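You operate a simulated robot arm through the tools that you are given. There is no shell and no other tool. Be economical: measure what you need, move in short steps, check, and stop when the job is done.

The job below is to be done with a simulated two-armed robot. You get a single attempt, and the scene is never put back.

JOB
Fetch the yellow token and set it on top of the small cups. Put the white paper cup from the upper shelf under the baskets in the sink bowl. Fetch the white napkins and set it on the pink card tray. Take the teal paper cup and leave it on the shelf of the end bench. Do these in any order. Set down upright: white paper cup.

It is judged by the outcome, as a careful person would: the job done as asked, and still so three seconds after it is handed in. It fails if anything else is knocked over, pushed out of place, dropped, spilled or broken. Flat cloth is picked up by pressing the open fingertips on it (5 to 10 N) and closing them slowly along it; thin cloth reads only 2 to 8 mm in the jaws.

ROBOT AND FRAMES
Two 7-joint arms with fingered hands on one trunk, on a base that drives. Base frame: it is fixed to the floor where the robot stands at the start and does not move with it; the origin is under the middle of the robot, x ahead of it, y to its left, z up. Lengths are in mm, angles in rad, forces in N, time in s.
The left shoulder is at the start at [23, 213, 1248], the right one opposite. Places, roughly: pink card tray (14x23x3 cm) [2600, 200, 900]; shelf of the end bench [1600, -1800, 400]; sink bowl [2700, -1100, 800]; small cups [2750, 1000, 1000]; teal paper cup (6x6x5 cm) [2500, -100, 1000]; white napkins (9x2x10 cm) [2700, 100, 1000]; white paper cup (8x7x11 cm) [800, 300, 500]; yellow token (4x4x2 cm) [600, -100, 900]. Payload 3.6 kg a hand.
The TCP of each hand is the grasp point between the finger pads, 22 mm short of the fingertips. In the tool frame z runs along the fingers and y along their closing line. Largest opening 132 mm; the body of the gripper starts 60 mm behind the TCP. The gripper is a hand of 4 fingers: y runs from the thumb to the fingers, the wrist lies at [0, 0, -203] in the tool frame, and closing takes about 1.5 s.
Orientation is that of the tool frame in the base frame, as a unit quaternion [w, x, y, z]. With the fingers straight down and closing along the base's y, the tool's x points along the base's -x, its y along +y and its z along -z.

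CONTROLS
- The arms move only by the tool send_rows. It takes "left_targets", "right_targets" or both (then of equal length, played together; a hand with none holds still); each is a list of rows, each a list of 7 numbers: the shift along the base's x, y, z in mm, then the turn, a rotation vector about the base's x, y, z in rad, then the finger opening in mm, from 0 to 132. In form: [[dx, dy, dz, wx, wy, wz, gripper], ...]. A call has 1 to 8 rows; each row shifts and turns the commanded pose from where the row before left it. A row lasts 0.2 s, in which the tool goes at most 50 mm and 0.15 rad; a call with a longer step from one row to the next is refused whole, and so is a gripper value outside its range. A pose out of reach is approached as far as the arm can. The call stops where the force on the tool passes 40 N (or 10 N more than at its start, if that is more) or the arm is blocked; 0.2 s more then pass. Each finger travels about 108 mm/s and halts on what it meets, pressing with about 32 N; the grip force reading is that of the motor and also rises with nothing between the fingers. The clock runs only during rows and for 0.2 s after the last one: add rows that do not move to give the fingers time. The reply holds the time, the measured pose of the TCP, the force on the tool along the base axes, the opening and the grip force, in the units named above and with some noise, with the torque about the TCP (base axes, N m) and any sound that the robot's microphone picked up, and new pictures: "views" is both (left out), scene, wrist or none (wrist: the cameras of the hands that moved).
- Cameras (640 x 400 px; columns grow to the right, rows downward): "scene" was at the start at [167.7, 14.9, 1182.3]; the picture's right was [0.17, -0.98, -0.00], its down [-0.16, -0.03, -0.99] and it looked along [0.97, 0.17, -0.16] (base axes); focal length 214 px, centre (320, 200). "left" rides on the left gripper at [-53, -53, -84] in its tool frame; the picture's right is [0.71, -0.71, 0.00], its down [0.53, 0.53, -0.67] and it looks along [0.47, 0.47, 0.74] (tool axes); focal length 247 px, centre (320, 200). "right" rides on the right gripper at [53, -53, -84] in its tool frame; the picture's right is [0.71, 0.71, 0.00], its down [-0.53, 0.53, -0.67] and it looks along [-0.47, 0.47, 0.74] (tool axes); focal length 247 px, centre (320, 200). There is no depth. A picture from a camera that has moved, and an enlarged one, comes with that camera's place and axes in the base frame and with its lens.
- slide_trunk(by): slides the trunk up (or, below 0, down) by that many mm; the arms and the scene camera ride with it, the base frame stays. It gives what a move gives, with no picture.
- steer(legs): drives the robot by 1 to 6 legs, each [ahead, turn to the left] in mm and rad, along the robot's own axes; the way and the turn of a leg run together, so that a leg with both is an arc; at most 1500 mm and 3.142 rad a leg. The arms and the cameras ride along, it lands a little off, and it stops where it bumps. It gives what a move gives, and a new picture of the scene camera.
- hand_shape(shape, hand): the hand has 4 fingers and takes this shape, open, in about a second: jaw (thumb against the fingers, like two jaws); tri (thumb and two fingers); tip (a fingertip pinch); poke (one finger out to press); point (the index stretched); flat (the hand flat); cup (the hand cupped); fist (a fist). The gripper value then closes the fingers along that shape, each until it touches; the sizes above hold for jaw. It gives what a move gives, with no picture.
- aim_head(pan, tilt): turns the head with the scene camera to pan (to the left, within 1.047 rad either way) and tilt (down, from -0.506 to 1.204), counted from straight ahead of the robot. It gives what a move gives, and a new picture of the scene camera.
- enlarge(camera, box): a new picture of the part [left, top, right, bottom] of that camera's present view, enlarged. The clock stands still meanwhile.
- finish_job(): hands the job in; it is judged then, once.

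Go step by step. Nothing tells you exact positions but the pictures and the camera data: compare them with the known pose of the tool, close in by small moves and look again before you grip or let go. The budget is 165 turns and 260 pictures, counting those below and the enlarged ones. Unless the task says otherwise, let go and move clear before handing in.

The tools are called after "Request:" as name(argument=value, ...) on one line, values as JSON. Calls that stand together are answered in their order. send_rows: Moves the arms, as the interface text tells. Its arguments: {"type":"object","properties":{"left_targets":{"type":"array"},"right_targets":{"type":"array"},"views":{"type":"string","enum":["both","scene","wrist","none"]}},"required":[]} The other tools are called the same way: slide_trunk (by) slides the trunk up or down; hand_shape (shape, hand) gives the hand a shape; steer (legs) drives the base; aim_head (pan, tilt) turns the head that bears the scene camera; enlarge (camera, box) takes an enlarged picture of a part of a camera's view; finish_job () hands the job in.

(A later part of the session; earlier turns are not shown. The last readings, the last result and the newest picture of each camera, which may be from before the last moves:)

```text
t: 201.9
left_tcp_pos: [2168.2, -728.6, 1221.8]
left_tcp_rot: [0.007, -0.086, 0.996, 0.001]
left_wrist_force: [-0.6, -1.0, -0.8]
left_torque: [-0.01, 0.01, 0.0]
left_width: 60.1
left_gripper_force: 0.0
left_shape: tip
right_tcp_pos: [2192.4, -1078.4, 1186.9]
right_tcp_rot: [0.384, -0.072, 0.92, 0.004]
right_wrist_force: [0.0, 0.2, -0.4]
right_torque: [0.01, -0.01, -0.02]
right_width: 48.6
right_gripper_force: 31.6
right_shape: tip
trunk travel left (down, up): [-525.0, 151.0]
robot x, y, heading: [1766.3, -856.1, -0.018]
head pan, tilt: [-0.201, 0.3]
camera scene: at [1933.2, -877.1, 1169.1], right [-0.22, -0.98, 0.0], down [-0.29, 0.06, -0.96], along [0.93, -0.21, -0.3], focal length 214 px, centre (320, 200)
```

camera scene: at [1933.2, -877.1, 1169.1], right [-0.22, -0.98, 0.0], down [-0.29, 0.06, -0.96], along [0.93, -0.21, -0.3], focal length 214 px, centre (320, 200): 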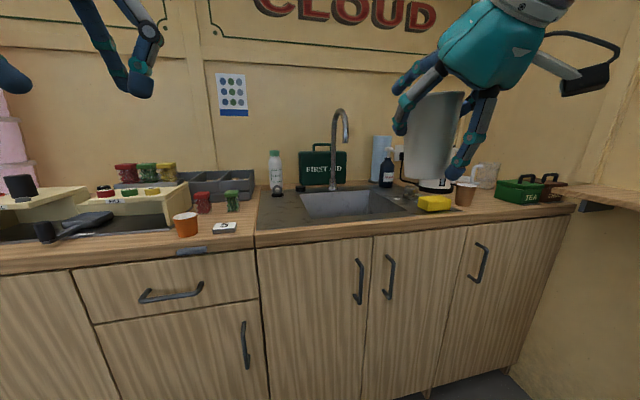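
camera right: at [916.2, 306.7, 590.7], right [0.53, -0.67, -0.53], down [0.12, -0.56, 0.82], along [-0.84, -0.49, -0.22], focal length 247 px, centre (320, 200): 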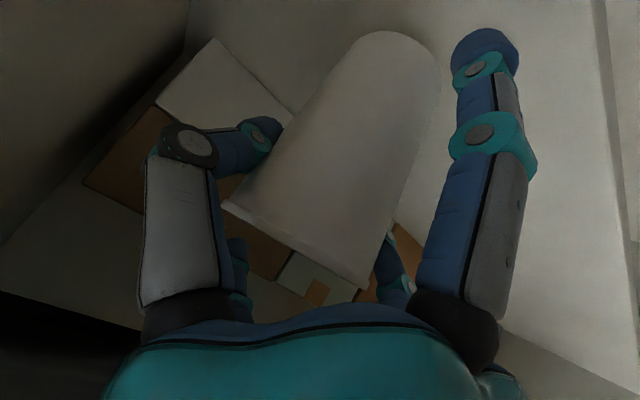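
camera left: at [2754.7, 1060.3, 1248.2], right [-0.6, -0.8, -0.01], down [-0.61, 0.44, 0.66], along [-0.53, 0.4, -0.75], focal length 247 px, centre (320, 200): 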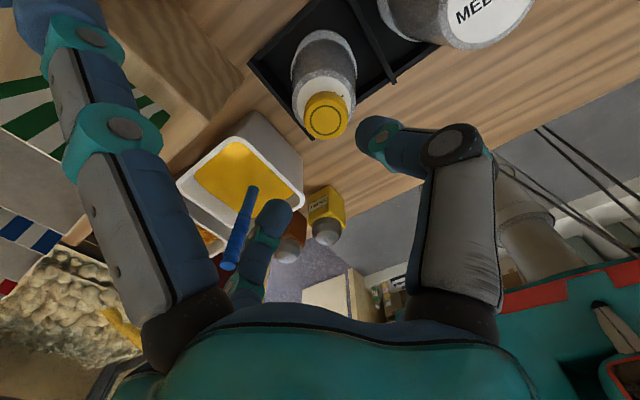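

I see the sink bowl below the tap, whose spout tip is around (2700, -1143, 1140). I'll drive closer and look down into the bowl to measure it.

Request:
steer(legs=[[340, 0.02]])

Request:
aim_head(pan=-0.4, tilt=0.6)

```text
t: 204.1
left_tcp_pos: [2503.4, -726.6, 1221.9]
left_tcp_rot: [0.007, -0.093, 0.996, 0.0]
left_wrist_force: [0.0, 0.4, -0.9]
left_torque: [0.0, 0.02, -0.02]
left_width: 59.9
left_gripper_force: 0.0
left_shape: tip
right_tcp_pos: [2532.7, -1075.9, 1186.3]
right_tcp_rot: [0.382, -0.079, 0.921, 0.008]
right_wrist_force: [1.3, -0.1, 0.7]
right_torque: [0.01, 0.05, 0.02]
right_width: 48.5
right_gripper_force: 31.5
right_shape: tip
trunk travel left (down, up): [-525.0, 151.0]
robot x, y, heading: [2103.3, -862.4, -0.006]
head pan, tilt: [-0.201, 0.3]
camera scene: at [2271.6, -880.3, 1169.0], right [-0.21, -0.98, 0.0], down [-0.29, 0.06, -0.95], along [0.93, -0.2, -0.3], focal length 214 px, centre (320, 200)
```

scene: 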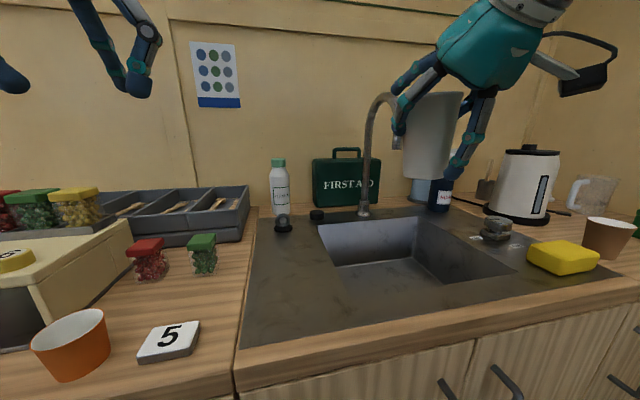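

```text
t: 204.9
left_tcp_pos: [2503.9, -728.6, 1223.1]
left_tcp_rot: [0.008, -0.093, 0.996, 0.001]
left_wrist_force: [-0.4, -0.6, 0.5]
left_torque: [0.01, 0.02, -0.02]
left_width: 60.1
left_gripper_force: 0.0
left_shape: tip
right_tcp_pos: [2531.3, -1076.7, 1187.1]
right_tcp_rot: [0.383, -0.079, 0.92, 0.008]
right_wrist_force: [-0.1, -0.9, -1.1]
right_torque: [0.01, 0.02, 0.03]
right_width: 48.7
right_gripper_force: 31.8
right_shape: tip
trunk travel left (down, up): [-525.0, 151.0]
robot x, y, heading: [2102.2, -857.4, -0.012]
head pan, tilt: [-0.4, 0.6]
camera scene: at [2260.5, -895.9, 1141.7], right [-0.4, -0.92, 0.0], down [-0.52, 0.22, -0.83], along [0.76, -0.33, -0.56], focal length 214 px, centre (320, 200)
```

scene: 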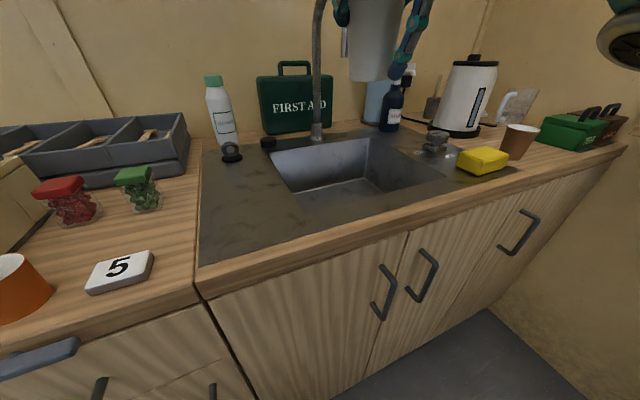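

The bowl spans roughly x 2555–2850, y -1000 to -1340, with its floor around z≈760. I'll lower the cup in front of the tap and slide it forward over the bowl.

Request:
send_rows(right_targets=[[0, -10, -40, 0, 0, 0, 46], [0, -10, -40, 0, 0, 0, 46], [0, -10, -40, 0, 0, 0, 46], [0, -15, -30, 0, 0, 0, 46], [40, -8, 0, 0, 0, 0, 46], [40, 0, 0, 0, 0, 0, 46]])

```text
t: 206.3
left_tcp_pos: [2503.6, -728.1, 1223.1]
left_tcp_rot: [0.007, -0.092, 0.996, 0.001]
left_wrist_force: [0.0, 0.5, -0.8]
left_torque: [-0.03, -0.02, 0.02]
left_width: 60.1
left_gripper_force: 0.1
left_shape: tip
right_tcp_pos: [2612.3, -1130.4, 1036.2]
right_tcp_rot: [0.383, -0.079, 0.92, 0.008]
right_wrist_force: [-0.1, 0.9, -1.0]
right_torque: [0.02, -0.02, -0.02]
right_width: 48.8
right_gripper_force: 32.2
right_shape: tip
trunk travel left (down, up): [-525.0, 151.0]
robot x, y, heading: [2105.5, -857.1, -0.007]
head pan, tilt: [-0.4, 0.6]
camera scene: at [2261.1, -895.6, 1141.5], right [-0.4, -0.92, 0.0], down [-0.52, 0.22, -0.82], along [0.76, -0.33, -0.57], focal length 214 px, centre (320, 200)
camera right: at [2524.2, -1196.7, 1059.9], right [-0.6, 0.6, -0.53], down [-0.19, 0.54, 0.82], along [0.78, 0.59, -0.21], focal length 247 px, centre (320, 200)
```

scene: 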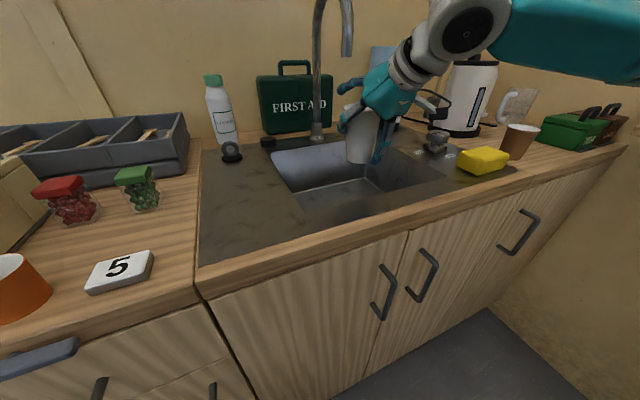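
right: 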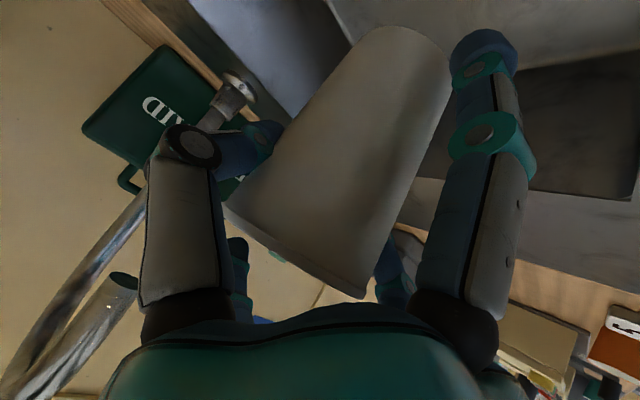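

The cup is over the bowl and in front of the spout. I'll slide forward while lowering, staying clear of both rim and tap.

Request:
send_rows(right_targets=[[25, 0, -20, 0, 0, 0, 46], [28, 0, -20, 0, 0, 0, 46], [28, 0, -20, 0, 0, 0, 46], [28, 0, -20, 0, 0, 0, 46]])

Request:
enlarge(camera="scene", box=[240, 20, 480, 220])

```text
t: 207.3
left_tcp_pos: [2503.5, -727.6, 1222.0]
left_tcp_rot: [0.007, -0.092, 0.996, 0.0]
left_wrist_force: [0.3, 0.3, -0.9]
left_torque: [-0.02, 0.02, -0.03]
left_width: 59.8
left_gripper_force: 0.1
left_shape: tip
right_tcp_pos: [2717.4, -1129.4, 956.4]
right_tcp_rot: [0.382, -0.08, 0.921, 0.009]
right_wrist_force: [0.6, 0.0, 0.4]
right_torque: [-0.02, 0.01, 0.01]
right_width: 48.6
right_gripper_force: 31.3
right_shape: tip
trunk travel left (down, up): [-525.0, 151.0]
robot x, y, heading: [2104.0, -859.2, -0.005]
head pan, tilt: [-0.4, 0.6]
camera scene: at [2261.3, -895.8, 1141.5], right [-0.4, -0.92, 0.0], down [-0.52, 0.22, -0.82], along [0.76, -0.33, -0.57], focal length 214 px, centre (320, 200)
camera right: at [2630.8, -1196.0, 980.6], right [-0.6, 0.6, -0.53], down [-0.19, 0.54, 0.82], along [0.78, 0.59, -0.21], focal length 247 px, centre (320, 200)
```

scene: 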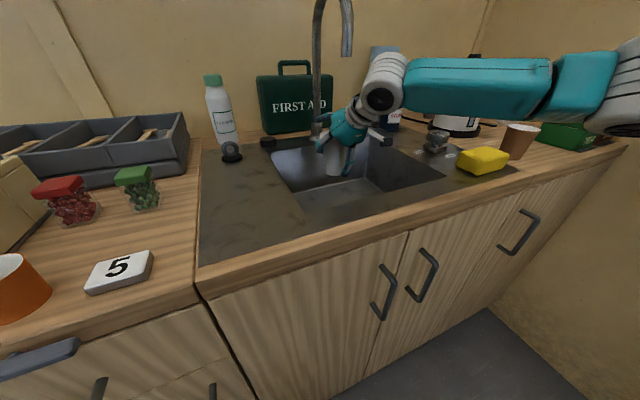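
right: 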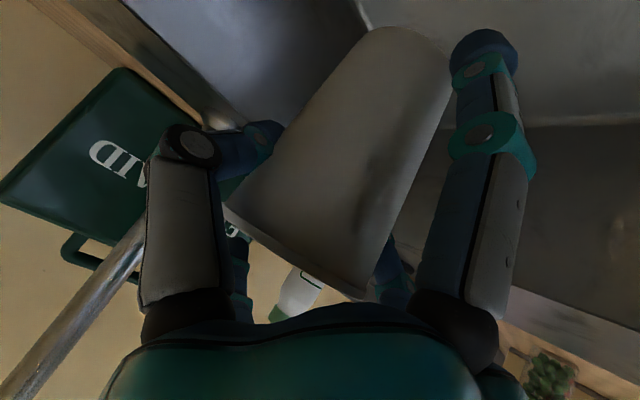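

```text
2.00 times, centred on (360, 120) of scene
camera zoom: at [2261.3, -895.8, 1141.5], right [-0.4, -0.92, 0.0], down [-0.52, 0.22, -0.82], along [0.76, -0.33, -0.57], focal length 429 px, centre (240, 360)
```

zoom: 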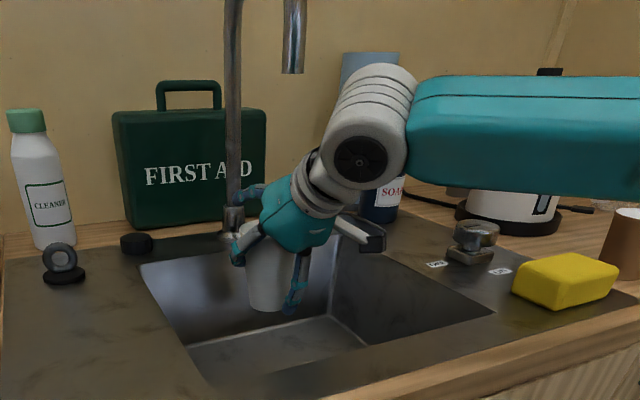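

Clear so far. I'll lower toward the bowl floor.

Request:
send_rows(right_targets=[[4, 0, -30, 0, 0, 0, 46], [4, 0, -30, 0, 0, 0, 46], [0, 0, -15, 0, 0, 0, 46]], views="scene")

Request:
enlarge(camera="scene", box=[240, 60, 480, 220])

```text
t: 208.1
left_tcp_pos: [2503.2, -726.8, 1222.6]
left_tcp_rot: [0.007, -0.092, 0.996, 0.001]
left_wrist_force: [0.0, -0.3, -0.7]
left_torque: [-0.02, 0.0, -0.01]
left_width: 59.9
left_gripper_force: 0.1
left_shape: tip
right_tcp_pos: [2727.9, -1127.7, 881.8]
right_tcp_rot: [0.384, -0.079, 0.92, 0.008]
right_wrist_force: [0.4, -0.8, -1.0]
right_torque: [0.02, 0.06, -0.03]
right_width: 48.5
right_gripper_force: 31.8
right_shape: tip
trunk travel left (down, up): [-525.0, 151.0]
robot x, y, heading: [2101.7, -857.4, -0.008]
head pan, tilt: [-0.4, 0.6]
camera scene: at [2261.0, -895.9, 1141.6], right [-0.4, -0.92, 0.0], down [-0.52, 0.22, -0.82], along [0.76, -0.33, -0.57], focal length 214 px, centre (320, 200)
```

scene: 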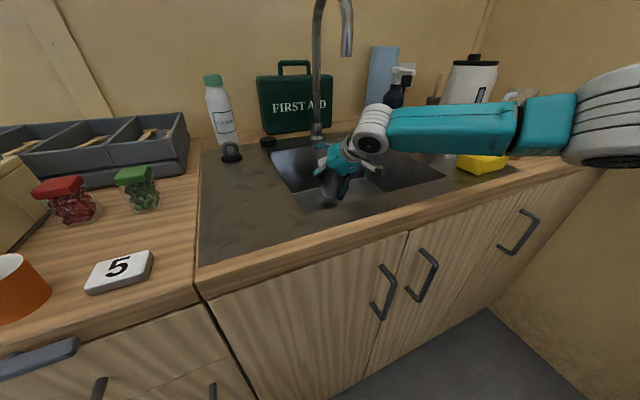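

```text
2.50 times, centred on (360, 140) of scene
camera zoom: at [2261.0, -895.9, 1141.6], right [-0.4, -0.92, 0.0], down [-0.52, 0.22, -0.82], along [0.76, -0.33, -0.57], focal length 536 px, centre (220, 350)
```

zoom: 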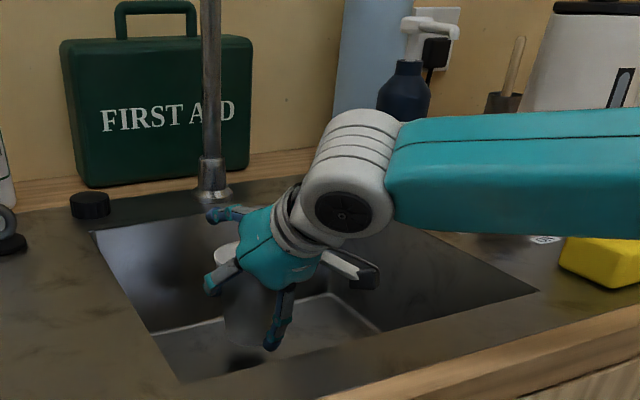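

Now small steps down, feeling for the floor.

Request:
send_rows(right_targets=[[0, 0, -7, 0, 0, 0, 46], [0, 0, -6, 0, 0, 0, 46], [0, 0, -5, 0, 0, 0, 46]], views="wrist")

Request:
enlarge(camera="scene", box=[290, 120, 390, 220])

```text
t: 208.9
left_tcp_pos: [2503.9, -726.5, 1223.2]
left_tcp_rot: [0.008, -0.092, 0.996, 0.001]
left_wrist_force: [0.4, 0.4, -0.1]
left_torque: [-0.03, 0.03, 0.03]
left_width: 60.3
left_gripper_force: 0.1
left_shape: tip
right_tcp_pos: [2727.6, -1129.0, 863.2]
right_tcp_rot: [0.382, -0.08, 0.92, 0.008]
right_wrist_force: [-0.2, -0.7, -1.0]
right_torque: [0.03, 0.04, 0.0]
right_width: 48.7
right_gripper_force: 32.2
right_shape: tip
trunk travel left (down, up): [-525.0, 151.0]
robot x, y, heading: [2103.5, -861.1, -0.007]
head pan, tilt: [-0.4, 0.6]
camera right: at [2640.5, -1195.0, 887.8], right [-0.6, 0.6, -0.53], down [-0.19, 0.54, 0.82], along [0.78, 0.59, -0.21], focal length 247 px, centre (320, 200)
```

right: 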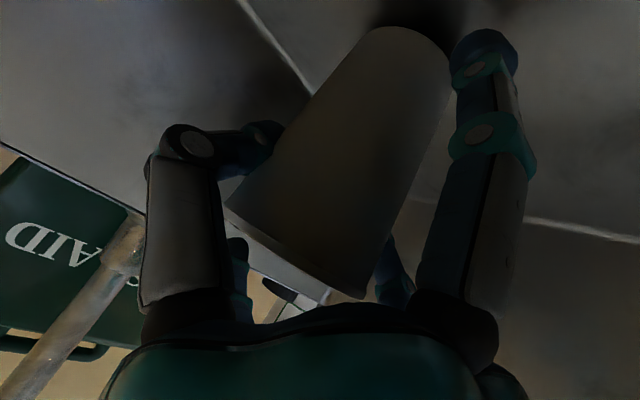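

```text
4.00 times, centred on (340, 170) of scene
camera zoom: at [2260.9, -895.9, 1141.6], right [-0.4, -0.92, 0.0], down [-0.52, 0.22, -0.82], along [0.76, -0.33, -0.57], focal length 858 px, centre (240, 320)
```

zoom: 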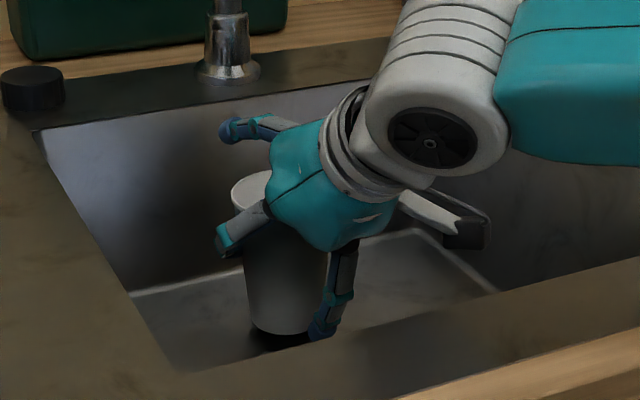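

Request:
send_rows(right_targets=[[0, 0, -4, 0, 0, 0, 46], [0, 0, -4, 0, 0, 0, 46], [0, 0, -4, 0, 0, 0, 46]], views="none")

Request:
enlarge(camera="scene", box=[290, 120, 390, 220])

```text
t: 209.7
left_tcp_pos: [2501.8, -727.4, 1222.4]
left_tcp_rot: [0.007, -0.092, 0.996, 0.002]
left_wrist_force: [0.0, 0.3, 0.3]
left_torque: [-0.02, 0.02, 0.01]
left_width: 59.8
left_gripper_force: 0.1
left_shape: tip
right_tcp_pos: [2729.2, -1128.0, 854.4]
right_tcp_rot: [0.385, -0.08, 0.919, 0.009]
right_wrist_force: [0.4, -0.6, 8.5]
right_torque: [0.04, -0.05, -0.01]
right_width: 49.0
right_gripper_force: 32.2
right_shape: tip
trunk travel left (down, up): [-525.0, 151.0]
robot x, y, heading: [2102.9, -861.3, -0.006]
head pan, tilt: [-0.4, 0.6]
```

```text
4.00 times, centred on (340, 170) of scene
camera zoom: at [2259.8, -895.7, 1141.8], right [-0.4, -0.92, 0.0], down [-0.52, 0.22, -0.83], along [0.76, -0.33, -0.56], focal length 858 px, centre (240, 320)
```

zoom: 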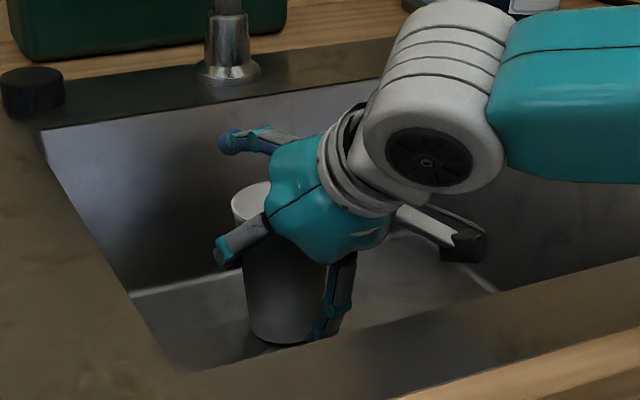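

The cup touches the floor (8.5 N). I'll ease off slightly, open, and check before withdrawing.

Request:
send_rows(right_targets=[[0, 0, 2, 0, 0, 0, 50], [0, 0, 0, 0, 0, 0, 56], [0, 0, 0, 0, 0, 0, 64], [0, 0, 0, 0, 0, 0, 74], [0, 0, 0, 0, 0, 0, 84], [0, 0, 0, 0, 0, 0, 90]])

Request:
enlarge(camera="scene", box=[290, 120, 390, 220])

```text
t: 211.1
left_tcp_pos: [2504.3, -725.4, 1221.9]
left_tcp_rot: [0.008, -0.093, 0.996, 0.001]
left_wrist_force: [0.3, -0.8, -0.1]
left_torque: [0.03, 0.02, 0.0]
left_width: 59.8
left_gripper_force: 0.1
left_shape: tip
right_tcp_pos: [2728.6, -1127.6, 855.4]
right_tcp_rot: [0.383, -0.08, 0.92, 0.009]
right_wrist_force: [2.5, 2.0, 8.3]
right_torque: [0.06, 0.31, -0.1]
right_width: 89.7
right_gripper_force: 0.0
right_shape: tip
trunk travel left (down, up): [-525.0, 151.0]
robot x, y, heading: [2101.0, -862.7, -0.008]
head pan, tilt: [-0.4, 0.6]
camera scene: at [2260.3, -895.4, 1141.7], right [-0.4, -0.92, 0.0], down [-0.52, 0.22, -0.82], along [0.76, -0.33, -0.57], focal length 214 px, centre (320, 200)
camera right: at [2641.1, -1194.8, 879.2], right [-0.6, 0.6, -0.53], down [-0.19, 0.54, 0.82], along [0.78, 0.59, -0.21], focal length 247 px, centre (320, 200)
```

scene: 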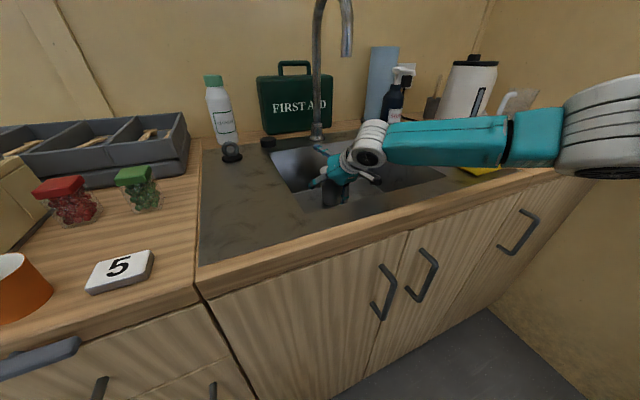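
right: 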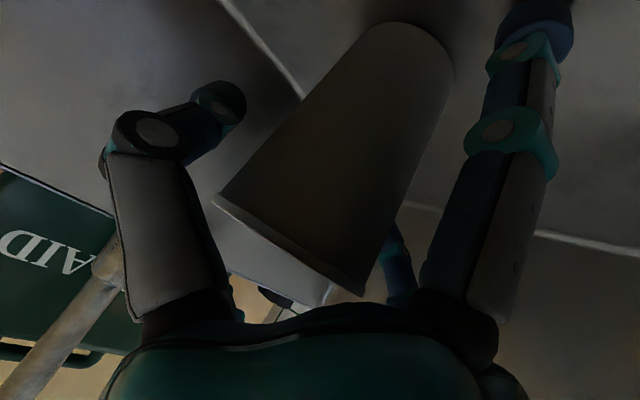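

```text
4.00 times, centred on (340, 170) of scene
camera zoom: at [2260.3, -895.4, 1141.7], right [-0.4, -0.92, 0.0], down [-0.52, 0.22, -0.82], along [0.76, -0.33, -0.57], focal length 858 px, centre (240, 320)
```

zoom: 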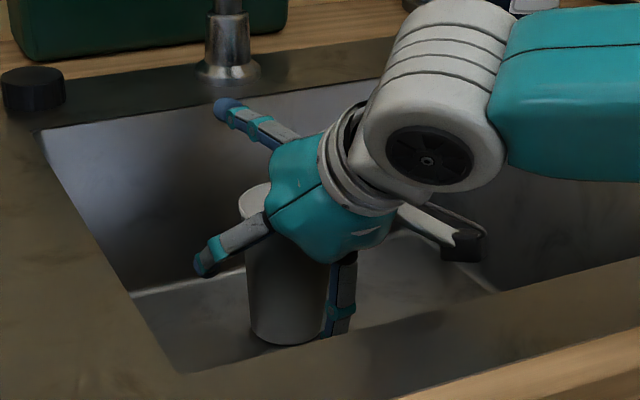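

The cup stands free; the residual force is a spread digit brushing the floor. I'll withdraw along the hand's own axis.

Request:
send_rows(right_targets=[[-8, -1, 12, 0, 0, 0, 94], [-21, -2.3, 22, 0, 0, 0, 94], [-21, -2.3, 22, 0, 0, 0, 94], [-25, -2.5, 28, 0, 0, 0, 94]])

Request:
enlarge(camera="scene", box=[270, 100, 410, 220])

```text
t: 212.1
left_tcp_pos: [2503.5, -728.6, 1223.3]
left_tcp_rot: [0.008, -0.092, 0.996, 0.001]
left_wrist_force: [-0.2, 0.8, 0.3]
left_torque: [0.01, 0.01, 0.01]
left_width: 60.0
left_gripper_force: 0.0
left_shape: tip
right_tcp_pos: [2653.2, -1138.9, 936.9]
right_tcp_rot: [0.383, -0.079, 0.92, 0.008]
right_wrist_force: [0.6, -1.0, -0.9]
right_torque: [-0.03, 0.0, 0.02]
right_width: 93.5
right_gripper_force: 0.0
right_shape: tip
trunk travel left (down, up): [-525.0, 151.0]
robot x, y, heading: [2106.4, -857.1, -0.003]
head pan, tilt: [-0.4, 0.6]
camera scene: at [2260.0, -896.0, 1141.7], right [-0.4, -0.92, 0.0], down [-0.52, 0.22, -0.82], along [0.76, -0.33, -0.57], focal length 214 px, centre (320, 200)
camera right: at [2565.2, -1204.7, 960.9], right [-0.6, 0.6, -0.53], down [-0.19, 0.54, 0.82], along [0.78, 0.59, -0.21], focal length 247 px, centre (320, 200)
```

scene: 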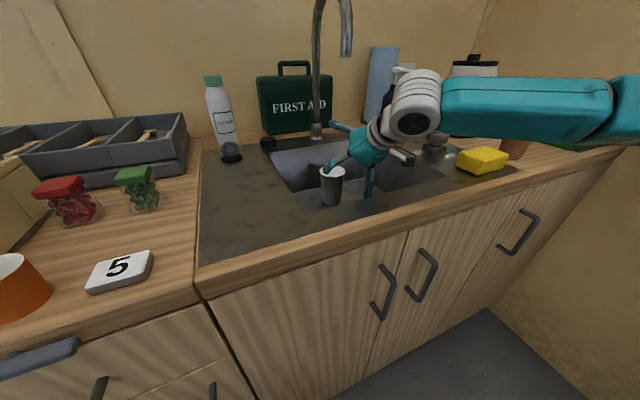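
right: 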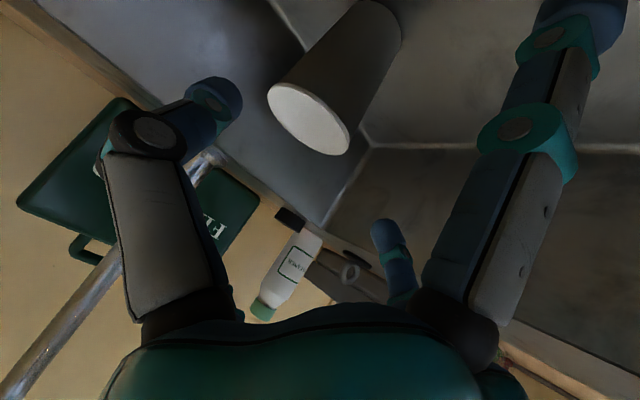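

```text
3.33 times, centred on (340, 160) of scene
camera zoom: at [2260.0, -896.0, 1141.7], right [-0.4, -0.92, 0.0], down [-0.52, 0.22, -0.82], along [0.76, -0.33, -0.57], focal length 715 px, centre (253, 333)
```

zoom: 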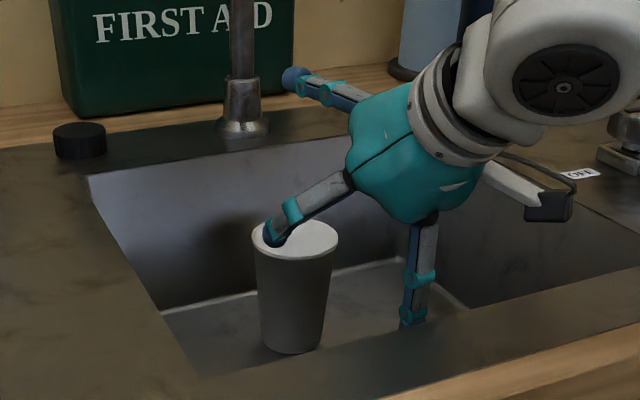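

The white cup stands upright in the bowl. I'll withdraw the hand fully and then look for the napkins, the pink tray and the teal cup.

Request:
send_rows(right_targets=[[-30, -2, 33, 0, 0, 0, 94], [-30, -2, 33, 0, 0, 0, 94], [-30, 0, 33, 0, 0, 0, 94], [-30, 0, 33, 0, 0, 0, 94], [-20, 0, 40, 0, 0, 0, 94]], views="none")

Request:
steer(legs=[[-350, 0]])

Request:
aim_head(pan=0.6, tilt=0.3)

```text
t: 213.3
left_tcp_pos: [2504.3, -727.8, 1222.5]
left_tcp_rot: [0.008, -0.093, 0.996, 0.001]
left_wrist_force: [0.0, 0.2, 0.2]
left_torque: [0.0, 0.0, -0.02]
left_width: 59.9
left_gripper_force: 0.1
left_shape: tip
right_tcp_pos: [2519.1, -1141.7, 1101.3]
right_tcp_rot: [0.382, -0.079, 0.921, 0.008]
right_wrist_force: [0.0, 0.7, -0.4]
right_torque: [0.0, -0.04, -0.03]
right_width: 93.5
right_gripper_force: 0.0
right_shape: tip
right hand out of reach, approached as far as the arm can: row 5
trunk travel left (down, up): [-525.0, 151.0]
robot x, y, heading: [2098.4, -862.7, -0.005]
head pan, tilt: [-0.4, 0.6]
```

```text
t: 215.6
left_tcp_pos: [2151.9, -724.8, 1223.2]
left_tcp_rot: [0.007, -0.093, 0.996, 0.0]
left_wrist_force: [0.1, 0.1, -0.2]
left_torque: [0.01, 0.0, 0.03]
left_width: 60.2
left_gripper_force: 0.1
left_shape: tip
right_tcp_pos: [2167.6, -1138.4, 1101.3]
right_tcp_rot: [0.383, -0.079, 0.92, 0.008]
right_wrist_force: [-0.1, -1.0, -0.3]
right_torque: [-0.01, -0.01, 0.01]
right_width: 93.7
right_gripper_force: 0.0
right_shape: tip
trunk travel left (down, up): [-525.0, 151.0]
robot x, y, heading: [1752.2, -857.5, -0.006]
head pan, tilt: [-0.4, 0.6]
camera scene: at [1909.2, -893.4, 1141.7], right [-0.39, -0.92, 0.0], down [-0.52, 0.22, -0.83], along [0.76, -0.33, -0.56], focal length 214 px, centre (320, 200)
```

scene: 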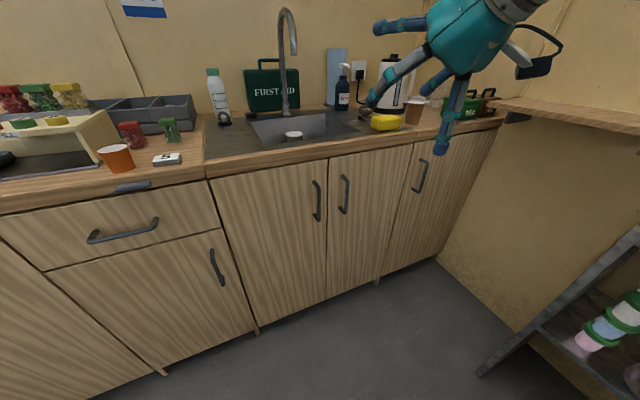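

```text
t: 216.8
left_tcp_pos: [2153.0, -725.8, 1222.2]
left_tcp_rot: [0.008, -0.093, 0.996, 0.0]
left_wrist_force: [0.7, 0.5, -0.4]
left_torque: [0.04, 0.02, 0.03]
left_width: 60.1
left_gripper_force: 0.1
left_shape: tip
right_tcp_pos: [2168.9, -1137.6, 1101.0]
right_tcp_rot: [0.383, -0.08, 0.92, 0.009]
right_wrist_force: [-0.1, 0.2, -0.7]
right_torque: [0.03, -0.02, -0.01]
right_width: 93.6
right_gripper_force: 0.1
right_shape: tip
trunk travel left (down, up): [-525.0, 151.0]
robot x, y, heading: [1751.4, -858.3, -0.008]
head pan, tilt: [0.6, 0.3]
camera scene: at [1906.4, -806.3, 1169.1], right [0.56, -0.83, 0.0], down [-0.25, -0.17, -0.95], along [0.79, 0.53, -0.3], focal length 214 px, centre (320, 200)
```

scene: 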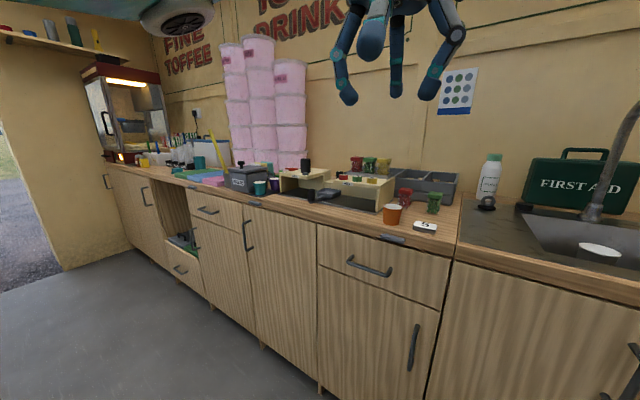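

I'll drive along the counter to y≈0 to inspect the teal cup, napkins and pink tray, turning in smaller legs.

Request:
steer(legs=[[0, 0.5], [0, 0.5], [0, 0.58], [830, 0]])

Request:
steer(legs=[[0, -0.5], [0, -0.5], [0, -0.55]])

Request:
aim_head(pan=0, tilt=0.3)

```text
t: 218.9
left_tcp_pos: [2035.0, -546.6, 1224.4]
left_tcp_rot: [0.007, -0.339, 0.941, 0.002]
left_wrist_force: [-0.4, 1.2, -0.7]
left_torque: [-0.02, -0.01, -0.02]
left_width: 59.9
left_gripper_force: 0.1
left_shape: tip
right_tcp_pos: [2251.4, -902.8, 1102.9]
right_tcp_rot: [0.371, -0.308, 0.871, 0.1]
right_wrist_force: [-0.4, 1.0, 0.3]
right_torque: [-0.03, 0.02, -0.03]
right_width: 94.1
right_gripper_force: 0.1
right_shape: tip
trunk travel left (down, up): [-525.0, 151.0]
robot x, y, heading: [1762.4, -879.2, 0.502]
head pan, tilt: [0.6, 0.3]
stopped in leg 2: the robot was blocked; the commanded pose is now the measured one
camera scene: at [1869.4, -756.8, 1169.0], right [0.89, -0.45, 0.0], down [-0.13, -0.27, -0.95], along [0.43, 0.85, -0.3], focal length 214 px, centre (320, 200)
```

scene: 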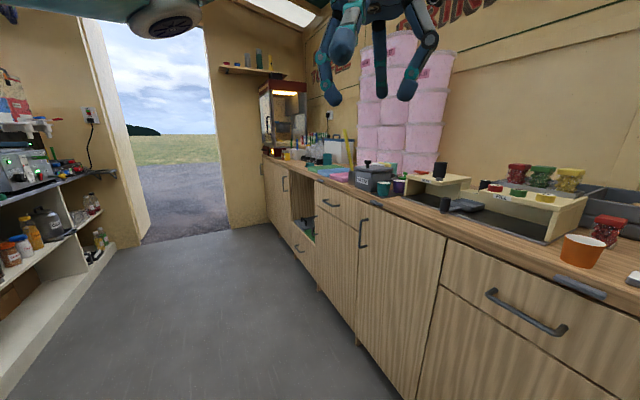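

```text
t: 219.9
left_tcp_pos: [2063.8, -571.7, 1224.8]
left_tcp_rot: [0.007, -0.296, 0.955, 0.001]
left_wrist_force: [0.2, 0.2, 0.0]
left_torque: [-0.01, -0.01, 0.03]
left_width: 60.2
left_gripper_force: 0.0
left_shape: tip
right_tcp_pos: [2246.1, -946.2, 1102.4]
right_tcp_rot: [0.373, -0.265, 0.885, 0.084]
right_wrist_force: [0.5, 0.8, 0.3]
right_torque: [0.02, 0.05, -0.02]
right_width: 94.1
right_gripper_force: 0.0
right_shape: tip
trunk travel left (down, up): [-525.0, 151.0]
robot x, y, heading: [1758.0, -876.0, 0.419]
head pan, tilt: [0.6, 0.3]
stopped in leg 1: the robot was blocked; the commanded pose is now the measured one
camera scene: at [1877.6, -763.8, 1169.1], right [0.85, -0.53, 0.0], down [-0.16, -0.25, -0.95], along [0.5, 0.81, -0.3], focal length 214 px, centre (320, 200)
```

scene: 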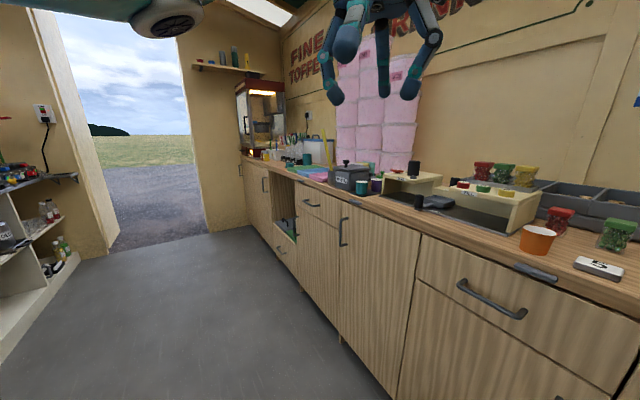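

```text
t: 220.9
left_tcp_pos: [2063.2, -574.0, 1224.6]
left_tcp_rot: [0.008, -0.296, 0.955, 0.003]
left_wrist_force: [-0.6, 0.3, -0.4]
left_torque: [0.0, 0.0, 0.03]
left_width: 60.1
left_gripper_force: 0.0
left_shape: tip
right_tcp_pos: [2246.9, -947.6, 1101.2]
right_tcp_rot: [0.372, -0.265, 0.886, 0.083]
right_wrist_force: [-0.8, -0.5, -0.3]
right_torque: [0.03, 0.01, -0.01]
right_width: 93.8
right_gripper_force: 0.1
right_shape: tip
trunk travel left (down, up): [-525.0, 151.0]
robot x, y, heading: [1758.8, -874.2, 0.416]
head pan, tilt: [0.0, 0.3]
camera scene: at [1914.5, -806.6, 1169.1], right [0.4, -0.91, 0.0], down [-0.27, -0.12, -0.95], along [0.87, 0.39, -0.3], focal length 214 px, centre (320, 200)
```

scene: 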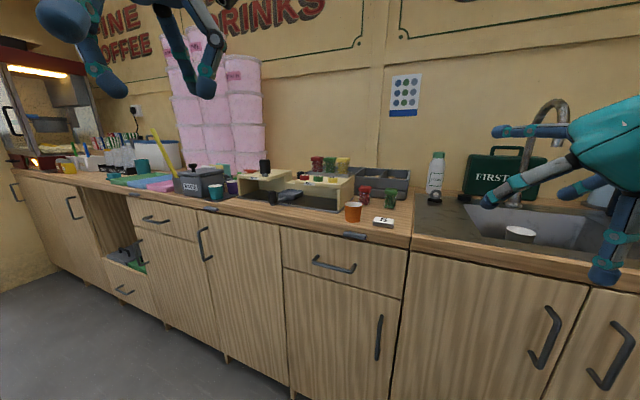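

Request:
steer(legs=[[0, 1.2]])

Request:
steer(legs=[[850, 0]])

Request:
steer(legs=[[0, -1.5]])

```text
t: 223.9
left_tcp_pos: [1634.7, -458.3, 1225.2]
left_tcp_rot: [-0.005, 0.746, -0.665, -0.005]
left_wrist_force: [-0.6, 0.5, 0.3]
left_torque: [0.0, -0.02, 0.0]
left_width: 60.1
left_gripper_force: 0.2
left_shape: tip
right_tcp_pos: [2050.1, -466.0, 1101.0]
right_tcp_rot: [-0.274, 0.685, -0.622, -0.261]
right_wrist_force: [0.1, 0.1, 0.3]
right_torque: [0.01, 0.0, 0.0]
right_width: 94.4
right_gripper_force: 0.0
right_shape: tip
trunk travel left (down, up): [-525.0, 151.0]
robot x, y, heading: [1805.8, -872.9, 1.539]
head pan, tilt: [0.0, 0.3]
stopped in leg 1: the robot was blocked; the commanded pose is now the measured one
camera scene: at [1811.8, -703.6, 1168.9], right [1.0, -0.03, 0.0], down [-0.01, -0.3, -0.95], along [0.03, 0.95, -0.3], focal length 214 px, centre (320, 200)
```

scene: 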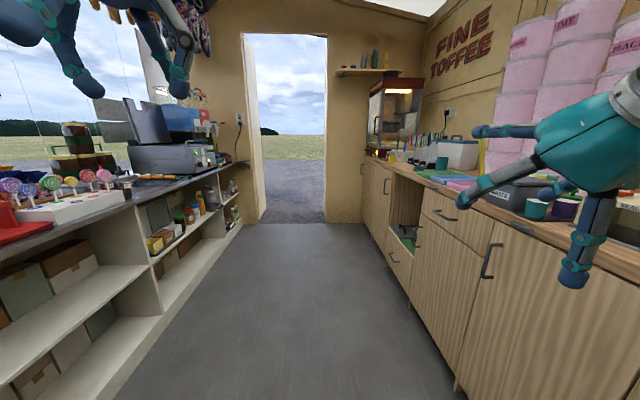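

```text
t: 228.4
left_tcp_pos: [1664.0, 392.3, 1225.9]
left_tcp_rot: [-0.006, 0.747, -0.665, -0.006]
left_wrist_force: [0.3, 0.7, -0.2]
left_torque: [0.01, 0.02, 0.01]
left_width: 60.2
left_gripper_force: 0.1
left_shape: tip
right_tcp_pos: [2078.7, 383.2, 1100.9]
right_tcp_rot: [-0.273, 0.685, -0.622, -0.262]
right_wrist_force: [0.1, 0.2, -0.4]
right_torque: [-0.04, 0.01, 0.03]
right_width: 93.8
right_gripper_force: 0.1
right_shape: tip
trunk travel left (down, up): [-525.0, 151.0]
robot x, y, heading: [1835.3, -22.4, 1.542]
head pan, tilt: [0.0, 0.3]
camera scene: at [1840.9, 147.0, 1169.0], right [1.0, -0.03, 0.0], down [-0.01, -0.3, -0.95], along [0.03, 0.95, -0.3], focal length 214 px, centre (320, 200)
```

scene: 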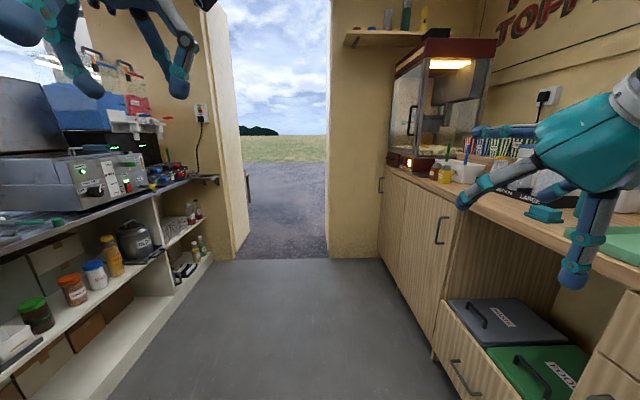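

```text
t: 231.5
left_tcp_pos: [2160.7, 293.1, 1227.1]
left_tcp_rot: [0.005, -0.249, 0.969, 0.003]
left_wrist_force: [0.3, -1.0, 0.6]
left_torque: [0.03, 0.01, -0.02]
left_width: 60.0
left_gripper_force: 0.0
left_shape: tip
right_tcp_pos: [2308.4, -93.6, 1101.2]
right_tcp_rot: [0.373, -0.222, 0.899, 0.067]
right_wrist_force: [-0.1, -0.3, 0.3]
right_torque: [0.06, 0.0, 0.02]
right_width: 94.1
right_gripper_force: 0.1
right_shape: tip
trunk travel left (down, up): [-525.0, 151.0]
robot x, y, heading: [1822.0, 28.5, 0.319]
head pan, tilt: [0.0, 0.3]
stopped in leg 1: the robot was blocked; the commanded pose is now the measured one
camera scene: at [1982.1, 76.3, 1168.9], right [0.31, -0.95, 0.0], down [-0.28, -0.09, -0.95], along [0.91, 0.3, -0.3], focal length 214 px, centre (320, 200)
```

scene: 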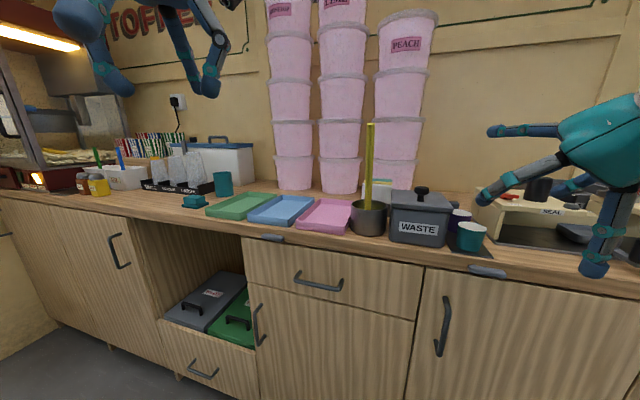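

I see green, blue and pink trays, the waste bin, and a teal cup. I'll zoom in for the napkins.

Request:
enlarge(camera="scene", box=[290, 150, 530, 270])

```text
2.67 times, centred on (410, 210) of scene
camera zoom: at [1982.1, 76.3, 1168.9], right [0.31, -0.95, 0.0], down [-0.28, -0.09, -0.95], along [0.91, 0.3, -0.3], focal length 572 px, centre (80, 173)
```

zoom: 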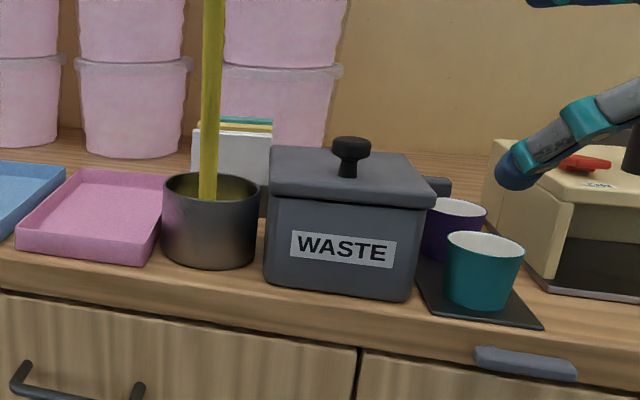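

The teal cup stands close to the waste bin with a purple cup behind it. I'll drive closer and look from above.

Request:
steer(legs=[[0, -0.3], [250, 0]])

Request:
aim_head(pan=-0.3, tilt=0.7)

Request:
enlarge(camera="scene", box=[180, 60, 420, 260])

```text
t: 234.3
left_tcp_pos: [2480.8, 191.9, 1226.8]
left_tcp_rot: [0.007, -0.104, 0.995, 0.001]
left_wrist_force: [0.5, 0.2, -0.1]
left_torque: [-0.01, -0.01, -0.02]
left_width: 60.0
left_gripper_force: 0.1
left_shape: tip
right_tcp_pos: [2511.0, -222.0, 1102.0]
right_tcp_rot: [0.379, -0.087, 0.921, 0.01]
right_wrist_force: [-0.1, 0.0, -0.3]
right_torque: [0.01, 0.01, 0.02]
right_width: 94.1
right_gripper_force: 0.0
right_shape: tip
trunk travel left (down, up): [-525.0, 151.0]
robot x, y, heading: [2081.2, 29.4, 0.025]
head pan, tilt: [0.0, 0.3]
camera scene: at [2247.6, 35.5, 1168.9], right [0.02, -1.0, 0.0], down [-0.3, -0.01, -0.95], along [0.95, 0.02, -0.3], focal length 214 px, centre (320, 200)
```

scene: 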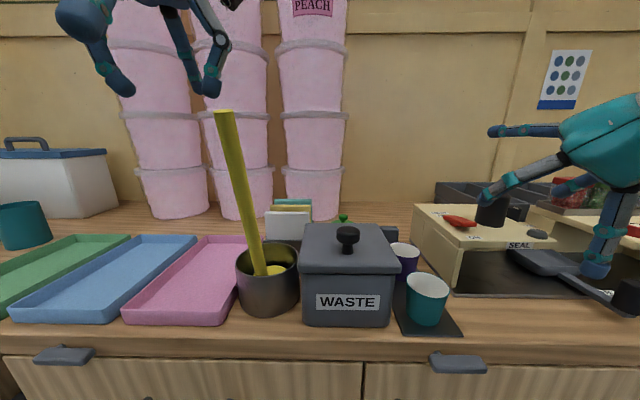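

```text
t: 235.2
left_tcp_pos: [2480.1, 192.5, 1227.8]
left_tcp_rot: [0.007, -0.105, 0.994, 0.001]
left_wrist_force: [-0.3, -0.4, -0.5]
left_torque: [0.03, -0.01, 0.04]
left_width: 60.2
left_gripper_force: 0.0
left_shape: tip
right_tcp_pos: [2509.3, -222.2, 1102.3]
right_tcp_rot: [0.379, -0.088, 0.921, 0.011]
right_wrist_force: [-0.4, 0.7, -0.7]
right_torque: [-0.03, 0.03, -0.02]
right_width: 94.1
right_gripper_force: 0.1
right_shape: tip
trunk travel left (down, up): [-525.0, 151.0]
robot x, y, heading: [2075.1, 30.4, 0.023]
head pan, tilt: [-0.3, 0.7]
camera scene: at [2235.0, 10.4, 1133.0], right [-0.27, -0.96, 0.0], down [-0.62, 0.18, -0.76], along [0.74, -0.21, -0.64], focal length 214 px, centre (320, 200)
```

scene: 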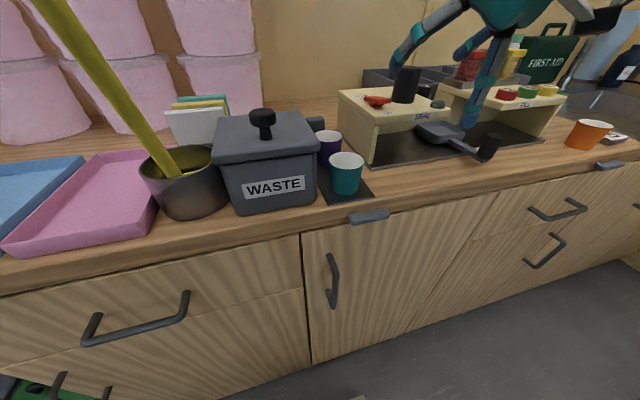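

```text
2.00 times, centred on (300, 160) of scene
camera zoom: at [2235.0, 10.4, 1133.0], right [-0.27, -0.96, 0.0], down [-0.62, 0.18, -0.76], along [0.74, -0.21, -0.64], focal length 429 px, centre (360, 280)
```

zoom: 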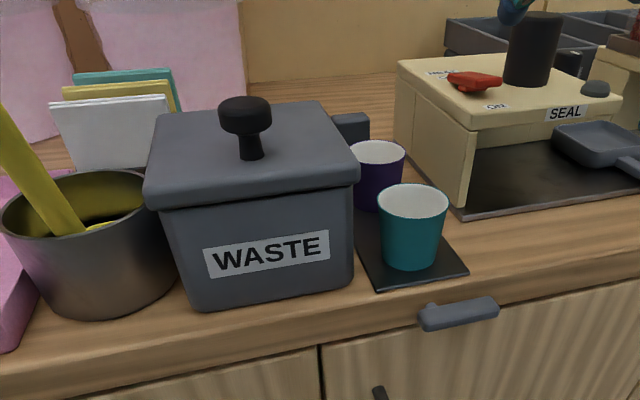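

There's free space in front and to the right of the teal cup, so I'll pinch its rim from above at the front-right, with one finger inside. First I'll turn the right hand vertical.

Request:
send_rows(right_targets=[[-5, 3, 8, 0, 0.131, 0, 94], [-5, 3, 8, 0, 0.131, 0, 94], [-5, 3, 8, 0, 0.131, 0, 94], [-5, 3, 8, 0, 0.131, 0, 94], [-5, 3, 0, 0, 0.131, 0, 94], [-5, 3, 0, 0, 0.131, 0, 94]], views="none")

Request:
send_rows(right_targets=[[0, 0, 0, 0, 0, -0.145, 60], [0, 0, 0, 0, 0, -0.145, 60], [0, 0, 0, 0, 0, -0.145, 60], [0, 0, 0, 0, 0, -0.145, 60], [0, 0, 0, 0, 0, -0.145, 60], [0, 0, 0, 0, 0, -0.145, 60], [0, 0, 0, 0, 0, -0.145, 60], [0, 0, 0, 0, 0, -0.145, 60]])

```text
t: 236.6
left_tcp_pos: [2481.8, 192.9, 1227.4]
left_tcp_rot: [0.007, -0.104, 0.995, 0.0]
left_wrist_force: [0.6, -0.9, -0.1]
left_torque: [0.01, 0.03, -0.05]
left_width: 60.1
left_gripper_force: 0.1
left_shape: tip
right_tcp_pos: [2480.5, -204.9, 1134.3]
right_tcp_rot: [-0.004, -0.076, 0.996, 0.042]
right_wrist_force: [0.6, -1.7, -0.2]
right_torque: [0.02, 0.01, 0.02]
right_width: 93.5
right_gripper_force: 0.1
right_shape: tip
trunk travel left (down, up): [-525.0, 151.0]
robot x, y, heading: [2077.5, 31.6, 0.022]
head pan, tilt: [-0.3, 0.7]
```

```text
t: 238.4
left_tcp_pos: [2480.0, 192.6, 1226.3]
left_tcp_rot: [0.007, -0.104, 0.995, 0.0]
left_wrist_force: [0.6, 0.6, 0.4]
left_torque: [0.0, 0.01, -0.04]
left_width: 59.9
left_gripper_force: 0.1
left_shape: tip
right_tcp_pos: [2479.5, -205.2, 1134.5]
right_tcp_rot: [0.021, 0.483, 0.875, 0.037]
right_wrist_force: [-0.1, 0.2, -0.2]
right_torque: [-0.01, -0.02, 0.0]
right_width: 60.6
right_gripper_force: 0.0
right_shape: tip
trunk travel left (down, up): [-525.0, 151.0]
robot x, y, heading: [2083.5, 30.5, 0.02]
head pan, tilt: [-0.3, 0.7]
camera scene: at [2235.1, 10.4, 1132.9], right [-0.27, -0.96, 0.0], down [-0.62, 0.18, -0.76], along [0.74, -0.21, -0.64], focal length 214 px, centre (320, 200)
camera right: at [2400.1, -191.5, 1213.9], right [0.22, 0.97, 0.06], down [0.68, -0.2, 0.71], along [0.7, -0.12, -0.7], focal length 247 px, centre (320, 200)
```

scene: 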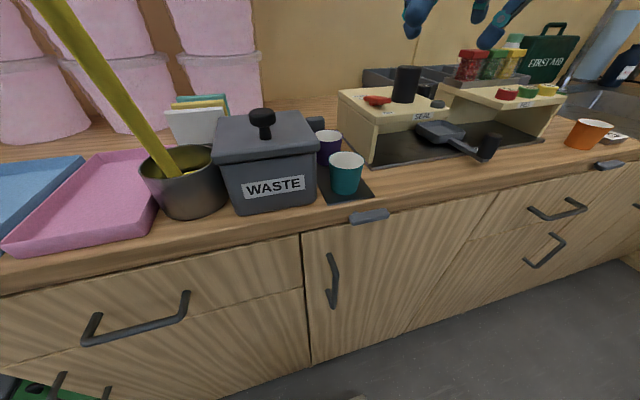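
right: 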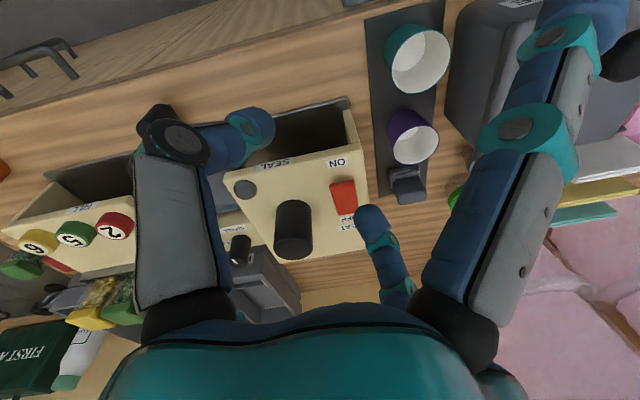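

I'll turn the hand a little more and bring it over the front-right rim of the teal cup, then re-measure.

Request:
send_rows(right_targets=[[0, 22, 0, 0, 0, -0.145, 50], [0, 22, 0, 0, 0, -0.145, 50], [0, 22, -10, 0, 0, 0, 50], [0, 14, -35, 0, 0, 0, 50]])

Request:
enlarge(camera="scene", box=[260, 60, 420, 220])

```text
t: 239.4
left_tcp_pos: [2480.8, 192.0, 1226.8]
left_tcp_rot: [0.007, -0.105, 0.994, 0.002]
left_wrist_force: [-0.5, 0.1, 0.0]
left_torque: [0.0, 0.02, 0.01]
left_width: 60.0
left_gripper_force: 0.1
left_shape: tip
right_tcp_pos: [2479.5, -126.6, 1088.6]
right_tcp_rot: [0.027, 0.605, 0.795, 0.033]
right_wrist_force: [-0.3, -0.2, 0.6]
right_torque: [-0.03, 0.02, -0.03]
right_width: 50.4
right_gripper_force: 0.0
right_shape: tip
trunk travel left (down, up): [-525.0, 151.0]
robot x, y, heading: [2074.2, 31.9, 0.027]
head pan, tilt: [-0.3, 0.7]
camera scene: at [2235.3, 10.1, 1132.9], right [-0.27, -0.96, 0.0], down [-0.62, 0.18, -0.76], along [0.74, -0.21, -0.65], focal length 214 px, centre (320, 200)
camera right: at [2407.9, -90.5, 1168.0], right [0.49, 0.87, 0.06], down [0.59, -0.38, 0.71], along [0.64, -0.31, -0.7], focal length 247 px, centre (320, 200)
```

scene: 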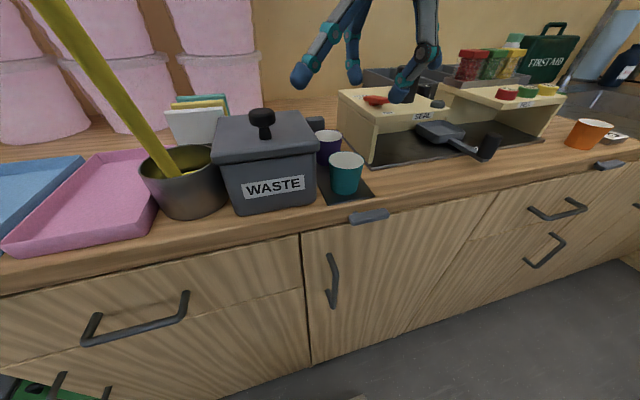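
right: 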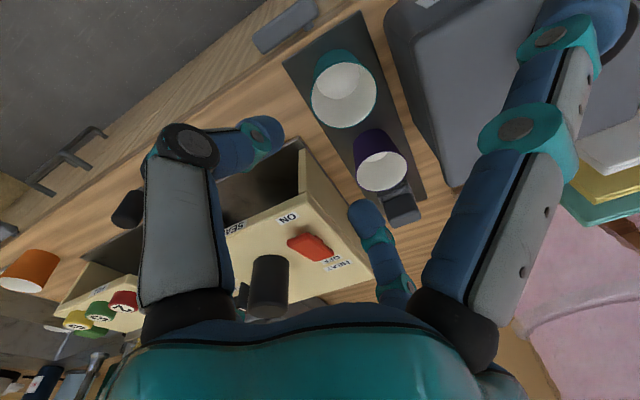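

```text
2.50 times, centred on (340, 140) of scene
camera zoom: at [2235.3, 10.1, 1132.9], right [-0.27, -0.96, 0.0], down [-0.62, 0.18, -0.76], along [0.74, -0.21, -0.65], focal length 536 px, centre (270, 350)
```

zoom: 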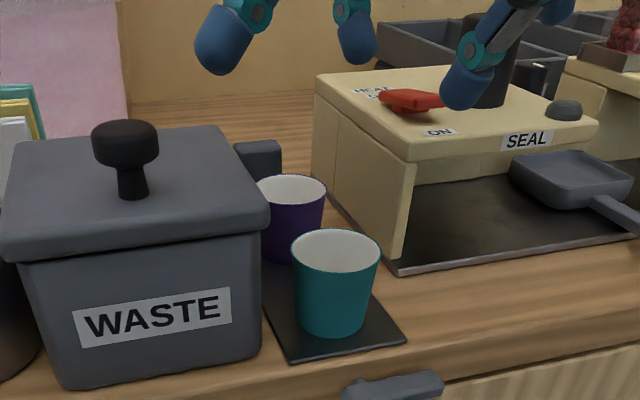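

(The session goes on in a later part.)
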